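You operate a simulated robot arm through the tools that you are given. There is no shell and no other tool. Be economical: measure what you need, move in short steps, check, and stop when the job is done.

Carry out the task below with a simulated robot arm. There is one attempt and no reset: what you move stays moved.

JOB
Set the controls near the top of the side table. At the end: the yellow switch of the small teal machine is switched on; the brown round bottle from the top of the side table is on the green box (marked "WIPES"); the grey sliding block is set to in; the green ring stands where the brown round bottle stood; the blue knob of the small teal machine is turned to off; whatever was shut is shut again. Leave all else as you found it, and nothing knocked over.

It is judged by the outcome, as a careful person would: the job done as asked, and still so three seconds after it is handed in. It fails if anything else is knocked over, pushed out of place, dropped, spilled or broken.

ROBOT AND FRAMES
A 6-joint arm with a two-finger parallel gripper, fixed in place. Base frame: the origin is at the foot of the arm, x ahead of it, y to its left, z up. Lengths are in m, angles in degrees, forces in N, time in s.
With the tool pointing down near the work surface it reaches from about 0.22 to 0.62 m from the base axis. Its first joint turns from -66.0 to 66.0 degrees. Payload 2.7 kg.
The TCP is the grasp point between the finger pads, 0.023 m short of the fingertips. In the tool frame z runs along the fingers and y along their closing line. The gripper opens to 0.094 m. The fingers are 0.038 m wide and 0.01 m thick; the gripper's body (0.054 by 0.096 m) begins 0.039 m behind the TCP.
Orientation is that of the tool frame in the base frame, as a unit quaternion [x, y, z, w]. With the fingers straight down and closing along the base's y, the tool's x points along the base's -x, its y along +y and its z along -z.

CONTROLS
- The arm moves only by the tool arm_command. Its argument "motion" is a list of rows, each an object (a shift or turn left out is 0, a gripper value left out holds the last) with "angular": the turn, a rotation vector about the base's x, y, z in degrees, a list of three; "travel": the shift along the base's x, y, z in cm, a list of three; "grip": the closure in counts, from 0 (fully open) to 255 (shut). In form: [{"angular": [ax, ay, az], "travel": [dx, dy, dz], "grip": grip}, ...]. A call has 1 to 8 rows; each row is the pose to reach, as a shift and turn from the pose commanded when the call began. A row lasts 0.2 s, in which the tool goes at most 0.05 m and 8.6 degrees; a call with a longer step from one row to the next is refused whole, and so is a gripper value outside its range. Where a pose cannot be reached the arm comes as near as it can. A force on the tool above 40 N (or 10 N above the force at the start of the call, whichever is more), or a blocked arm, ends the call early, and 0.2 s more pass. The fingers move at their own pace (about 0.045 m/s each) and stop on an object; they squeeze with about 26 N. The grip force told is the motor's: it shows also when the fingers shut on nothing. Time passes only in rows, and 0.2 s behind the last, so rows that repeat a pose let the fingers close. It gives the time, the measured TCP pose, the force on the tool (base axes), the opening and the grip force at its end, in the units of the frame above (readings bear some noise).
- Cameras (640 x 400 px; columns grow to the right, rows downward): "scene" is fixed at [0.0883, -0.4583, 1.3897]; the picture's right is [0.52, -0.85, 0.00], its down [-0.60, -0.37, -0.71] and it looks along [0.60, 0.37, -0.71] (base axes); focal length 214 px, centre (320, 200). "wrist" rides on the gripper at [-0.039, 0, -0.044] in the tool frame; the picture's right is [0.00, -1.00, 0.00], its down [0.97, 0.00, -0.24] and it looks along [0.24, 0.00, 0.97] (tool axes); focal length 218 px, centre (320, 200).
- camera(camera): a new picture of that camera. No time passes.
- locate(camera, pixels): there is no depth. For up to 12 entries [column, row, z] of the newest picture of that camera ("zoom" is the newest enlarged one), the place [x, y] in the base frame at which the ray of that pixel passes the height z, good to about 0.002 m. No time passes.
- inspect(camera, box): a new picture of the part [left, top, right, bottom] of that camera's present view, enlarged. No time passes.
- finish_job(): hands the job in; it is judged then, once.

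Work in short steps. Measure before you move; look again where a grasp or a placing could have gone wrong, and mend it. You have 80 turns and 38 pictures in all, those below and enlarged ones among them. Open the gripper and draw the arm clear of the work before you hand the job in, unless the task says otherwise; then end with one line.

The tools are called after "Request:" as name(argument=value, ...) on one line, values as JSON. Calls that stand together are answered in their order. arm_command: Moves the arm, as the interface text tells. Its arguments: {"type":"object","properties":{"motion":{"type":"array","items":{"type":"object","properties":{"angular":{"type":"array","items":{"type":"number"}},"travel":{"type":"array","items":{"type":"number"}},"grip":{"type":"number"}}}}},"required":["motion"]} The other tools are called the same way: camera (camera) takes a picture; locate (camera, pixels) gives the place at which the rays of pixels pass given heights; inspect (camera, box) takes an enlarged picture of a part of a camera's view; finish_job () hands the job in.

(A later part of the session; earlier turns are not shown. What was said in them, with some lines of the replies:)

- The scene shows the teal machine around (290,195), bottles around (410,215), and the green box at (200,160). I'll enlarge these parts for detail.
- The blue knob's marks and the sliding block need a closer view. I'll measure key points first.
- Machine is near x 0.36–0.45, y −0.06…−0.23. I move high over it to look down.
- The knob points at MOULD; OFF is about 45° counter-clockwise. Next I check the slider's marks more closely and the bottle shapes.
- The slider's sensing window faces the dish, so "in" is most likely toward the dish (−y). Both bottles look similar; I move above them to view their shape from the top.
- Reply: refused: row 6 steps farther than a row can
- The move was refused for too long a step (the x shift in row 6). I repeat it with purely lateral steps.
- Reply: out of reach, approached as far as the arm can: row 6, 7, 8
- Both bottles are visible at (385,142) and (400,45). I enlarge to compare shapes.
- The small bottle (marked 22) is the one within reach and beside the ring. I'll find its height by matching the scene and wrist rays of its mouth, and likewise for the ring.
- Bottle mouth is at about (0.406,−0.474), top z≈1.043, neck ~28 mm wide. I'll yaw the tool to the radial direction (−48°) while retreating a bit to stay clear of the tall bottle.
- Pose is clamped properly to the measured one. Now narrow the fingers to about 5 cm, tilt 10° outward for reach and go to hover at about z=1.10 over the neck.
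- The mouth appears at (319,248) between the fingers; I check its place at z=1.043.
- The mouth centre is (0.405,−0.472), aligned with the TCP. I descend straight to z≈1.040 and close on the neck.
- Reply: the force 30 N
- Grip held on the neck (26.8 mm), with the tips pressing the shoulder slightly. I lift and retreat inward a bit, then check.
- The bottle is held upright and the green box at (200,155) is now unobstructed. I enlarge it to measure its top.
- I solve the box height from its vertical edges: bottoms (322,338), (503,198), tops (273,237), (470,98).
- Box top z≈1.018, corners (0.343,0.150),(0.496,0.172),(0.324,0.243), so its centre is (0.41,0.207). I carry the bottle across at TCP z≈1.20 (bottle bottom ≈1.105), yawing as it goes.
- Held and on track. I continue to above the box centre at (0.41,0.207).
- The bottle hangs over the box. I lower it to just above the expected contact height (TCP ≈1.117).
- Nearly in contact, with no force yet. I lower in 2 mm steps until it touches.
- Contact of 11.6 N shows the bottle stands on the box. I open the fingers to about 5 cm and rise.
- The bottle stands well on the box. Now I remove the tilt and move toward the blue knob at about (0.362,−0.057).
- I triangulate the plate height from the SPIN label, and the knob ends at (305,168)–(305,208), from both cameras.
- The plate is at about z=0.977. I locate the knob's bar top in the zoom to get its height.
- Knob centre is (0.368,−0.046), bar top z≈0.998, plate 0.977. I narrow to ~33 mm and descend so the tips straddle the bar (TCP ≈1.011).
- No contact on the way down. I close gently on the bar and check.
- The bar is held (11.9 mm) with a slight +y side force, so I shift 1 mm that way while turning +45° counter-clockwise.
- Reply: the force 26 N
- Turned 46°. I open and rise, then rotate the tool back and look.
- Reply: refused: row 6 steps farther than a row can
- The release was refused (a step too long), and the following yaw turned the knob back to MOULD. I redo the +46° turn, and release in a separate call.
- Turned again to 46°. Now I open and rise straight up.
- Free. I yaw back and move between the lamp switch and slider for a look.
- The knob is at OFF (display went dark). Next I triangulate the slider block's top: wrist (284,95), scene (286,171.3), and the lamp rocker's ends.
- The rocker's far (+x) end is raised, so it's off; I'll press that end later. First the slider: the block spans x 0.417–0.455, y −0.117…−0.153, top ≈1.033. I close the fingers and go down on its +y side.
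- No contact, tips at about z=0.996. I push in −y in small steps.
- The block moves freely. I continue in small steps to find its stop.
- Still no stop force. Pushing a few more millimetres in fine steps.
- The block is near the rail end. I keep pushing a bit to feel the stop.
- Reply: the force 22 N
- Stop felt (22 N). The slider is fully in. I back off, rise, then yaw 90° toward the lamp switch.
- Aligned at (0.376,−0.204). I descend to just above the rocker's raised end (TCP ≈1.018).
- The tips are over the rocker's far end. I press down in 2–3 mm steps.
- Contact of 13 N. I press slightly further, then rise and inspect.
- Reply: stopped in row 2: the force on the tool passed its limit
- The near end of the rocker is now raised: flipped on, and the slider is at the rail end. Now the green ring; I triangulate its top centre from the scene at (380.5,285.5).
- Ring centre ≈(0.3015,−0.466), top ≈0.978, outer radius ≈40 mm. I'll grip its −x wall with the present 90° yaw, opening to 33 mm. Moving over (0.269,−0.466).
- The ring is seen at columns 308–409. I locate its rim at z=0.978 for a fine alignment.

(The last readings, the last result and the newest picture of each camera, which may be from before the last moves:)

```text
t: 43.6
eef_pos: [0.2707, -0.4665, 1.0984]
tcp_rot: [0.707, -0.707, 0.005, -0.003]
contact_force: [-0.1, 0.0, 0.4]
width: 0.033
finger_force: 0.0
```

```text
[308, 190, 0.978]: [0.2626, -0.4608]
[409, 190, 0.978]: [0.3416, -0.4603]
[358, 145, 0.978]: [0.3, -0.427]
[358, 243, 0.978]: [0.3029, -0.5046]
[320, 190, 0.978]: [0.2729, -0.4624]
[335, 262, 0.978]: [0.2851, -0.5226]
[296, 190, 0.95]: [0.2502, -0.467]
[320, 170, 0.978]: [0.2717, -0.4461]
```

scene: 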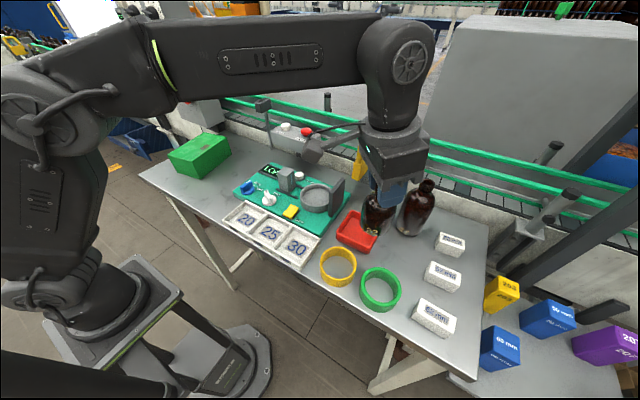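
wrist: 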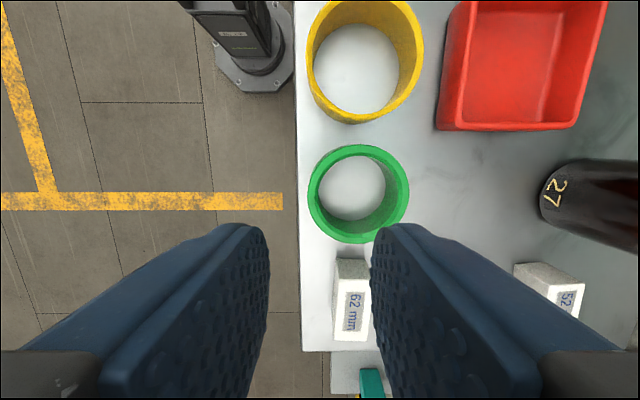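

Ring centre confirmed (0.302,−0.466). I descend to TCP z≈0.980 with the wall between the fingers.

Request:
arm_command(motion=[{"travel": [-0.1, 0, -4]}, {"travel": [-0.1, 0, -8]}, {"travel": [-0.1, 0, -10.5]}, {"travel": [-0.1, 0, -11.8]}, {"travel": [-0.1, 0, -11.8]}])

```text
t: 44.8
eef_pos: [0.2681, -0.4667, 0.98]
tcp_rot: [0.708, -0.707, 0.005, -0.002]
contact_force: [0.1, 0.3, 0.1]
width: 0.0332
finger_force: 0.2
```

No contact on descent. Closing on the ring wall.

Request:
arm_command(motion=[{"grip": 255}, {"grip": 255}, {"grip": 255}, {"grip": 255}])

```text
t: 45.8
eef_pos: [0.269, -0.4659, 0.9799]
tcp_rot: [0.708, -0.706, 0.004, -0.002]
contact_force: [0.6, -0.2, -0.4]
width: 0.0124
finger_force: 26.0
```

Gripped (12.4 mm). I lift 6 cm and carry it +10.4 cm in x, −0.75 cm in y.

Request:
arm_command(motion=[{"travel": [0, 0, 2]}, {"travel": [0, 0, 5.5]}, {"travel": [3.5, -0.25, 6]}, {"travel": [7, -0.5, 6]}, {"travel": [10.4, -0.75, 6]}, {"travel": [10.4, -0.75, 6]}])

Request:
camera(camera="scene")

```text
t: 47.2
eef_pos: [0.3718, -0.4737, 1.0414]
tcp_rot: [0.708, -0.707, 0.004, -0.003]
contact_force: [0.3, -0.5, -0.9]
width: 0.0122
finger_force: 25.4
```

```text
4 pictures are left
```

scene: 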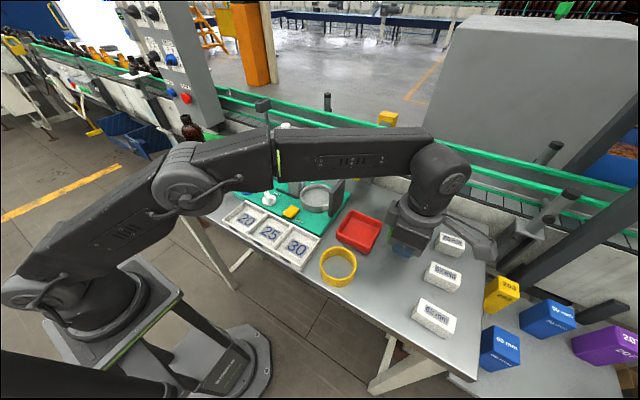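

The ring is held (hidden by the gripper). I lower it to just above the surface and then to contact.

Request:
arm_command(motion=[{"travel": [0.1, 0, -2.5]}, {"travel": [0.1, 0, -4.5]}, {"travel": [0.1, 0, -5.6]}, {"travel": [0.1, 0, -6.0]}, {"travel": [0.1, 0, -6.1]}, {"travel": [0.1, 0, -6.1]}])

```text
t: 48.6
eef_pos: [0.3732, -0.473, 0.981]
tcp_rot: [0.707, -0.707, 0.005, -0.001]
contact_force: [-0.7, -0.9, 6.1]
width: 0.0126
finger_force: 25.9
```

Contact at 6 N, so it's on the table. I open to 33 mm and rise, drawing back inward.

Request:
arm_command(motion=[{"grip": 165}, {"grip": 165}, {"grip": 165}, {"travel": [0, 0, 2]}, {"travel": [0, 0, 5]}, {"travel": [-1, 1, 9]}, {"travel": [-3, 3, 12.5]}, {"travel": [-3, 3, 12.5]}])

Request:
camera(camera="wrist")

```text
t: 50.4
eef_pos: [0.342, -0.4444, 1.1041]
tcp_rot: [0.708, -0.707, 0.005, -0.002]
contact_force: [-0.3, -0.1, 0.6]
width: 0.0332
finger_force: 0.0
```

```text
3 pictures are left
```

wrist: 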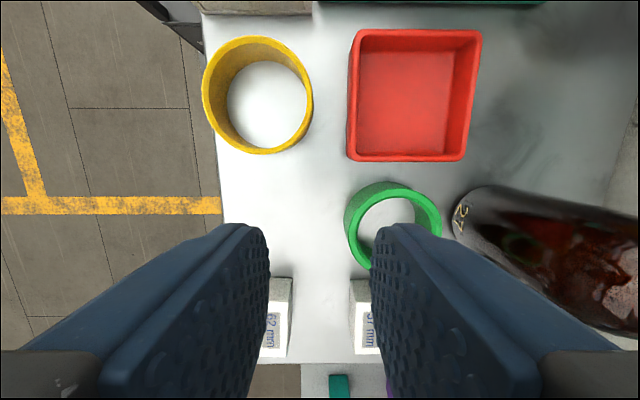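

The ring is on the table at about (393,225). I measure its centre.

Request:
locate(camera="wrist", pixels=[[345, 225, 0.978], [442, 225, 0.978], [395, 187, 0.978], [390, 181, 0.95]])

```text
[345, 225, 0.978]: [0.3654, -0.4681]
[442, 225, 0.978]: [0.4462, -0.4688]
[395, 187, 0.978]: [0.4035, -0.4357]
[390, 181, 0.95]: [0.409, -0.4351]
```

Ring centre ≈(0.406,−0.475), matching the bottle's former spot. I draw the arm back, up and clear.

Request:
arm_command(motion=[{"travel": [-1, 4, 2], "grip": 0}, {"travel": [-2.5, 8, 4]}, {"travel": [-4, 12, 6]}, {"travel": [-6, 16, 8]}, {"travel": [-8.5, 19, 10]}, {"travel": [-10.5, 20.5, 12]}, {"travel": [-11, 20.5, 13]}])

Request:
camera(camera="scene")

Request:
inspect(camera="scene", box=[230, 160, 350, 235])

```text
t: 52.0
eef_pos: [0.233, -0.2383, 1.2352]
tcp_rot: [0.708, -0.707, 0.004, -0.003]
contact_force: [0.3, -0.7, 0.6]
width: 0.0938
finger_force: 0.0
```

```text
2 pictures are left
```

scene: 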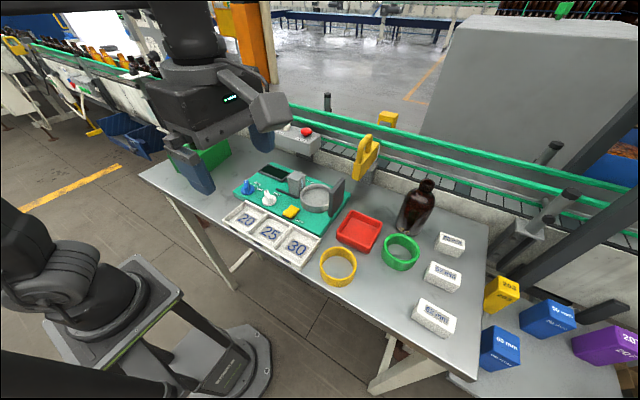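

```text
5.33 times, centred on (290, 198) of scene
```

zoom: 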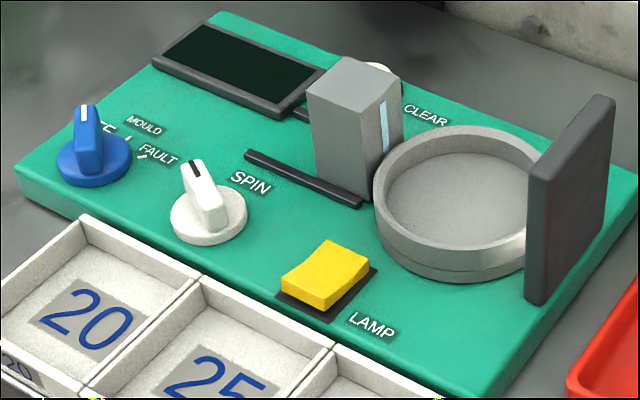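

The knob is at OFF, the rocker is flipped, the slider is fully in and the ring is in place. The bottle was last seen standing on the box, which the arm now hides. The gripper is open and the arm is clear, so I hand in.

Request:
finish_job()

```text
The job is handed in.
```

The job is handed in: yellow switch flipped on, blue knob at OFF, grey block pushed fully in, the small brown bottle (marked 22) on the green box, and the green ring where that bottle stood; I chose the switch side and the "in" direction from their shape, as neither is labelled.
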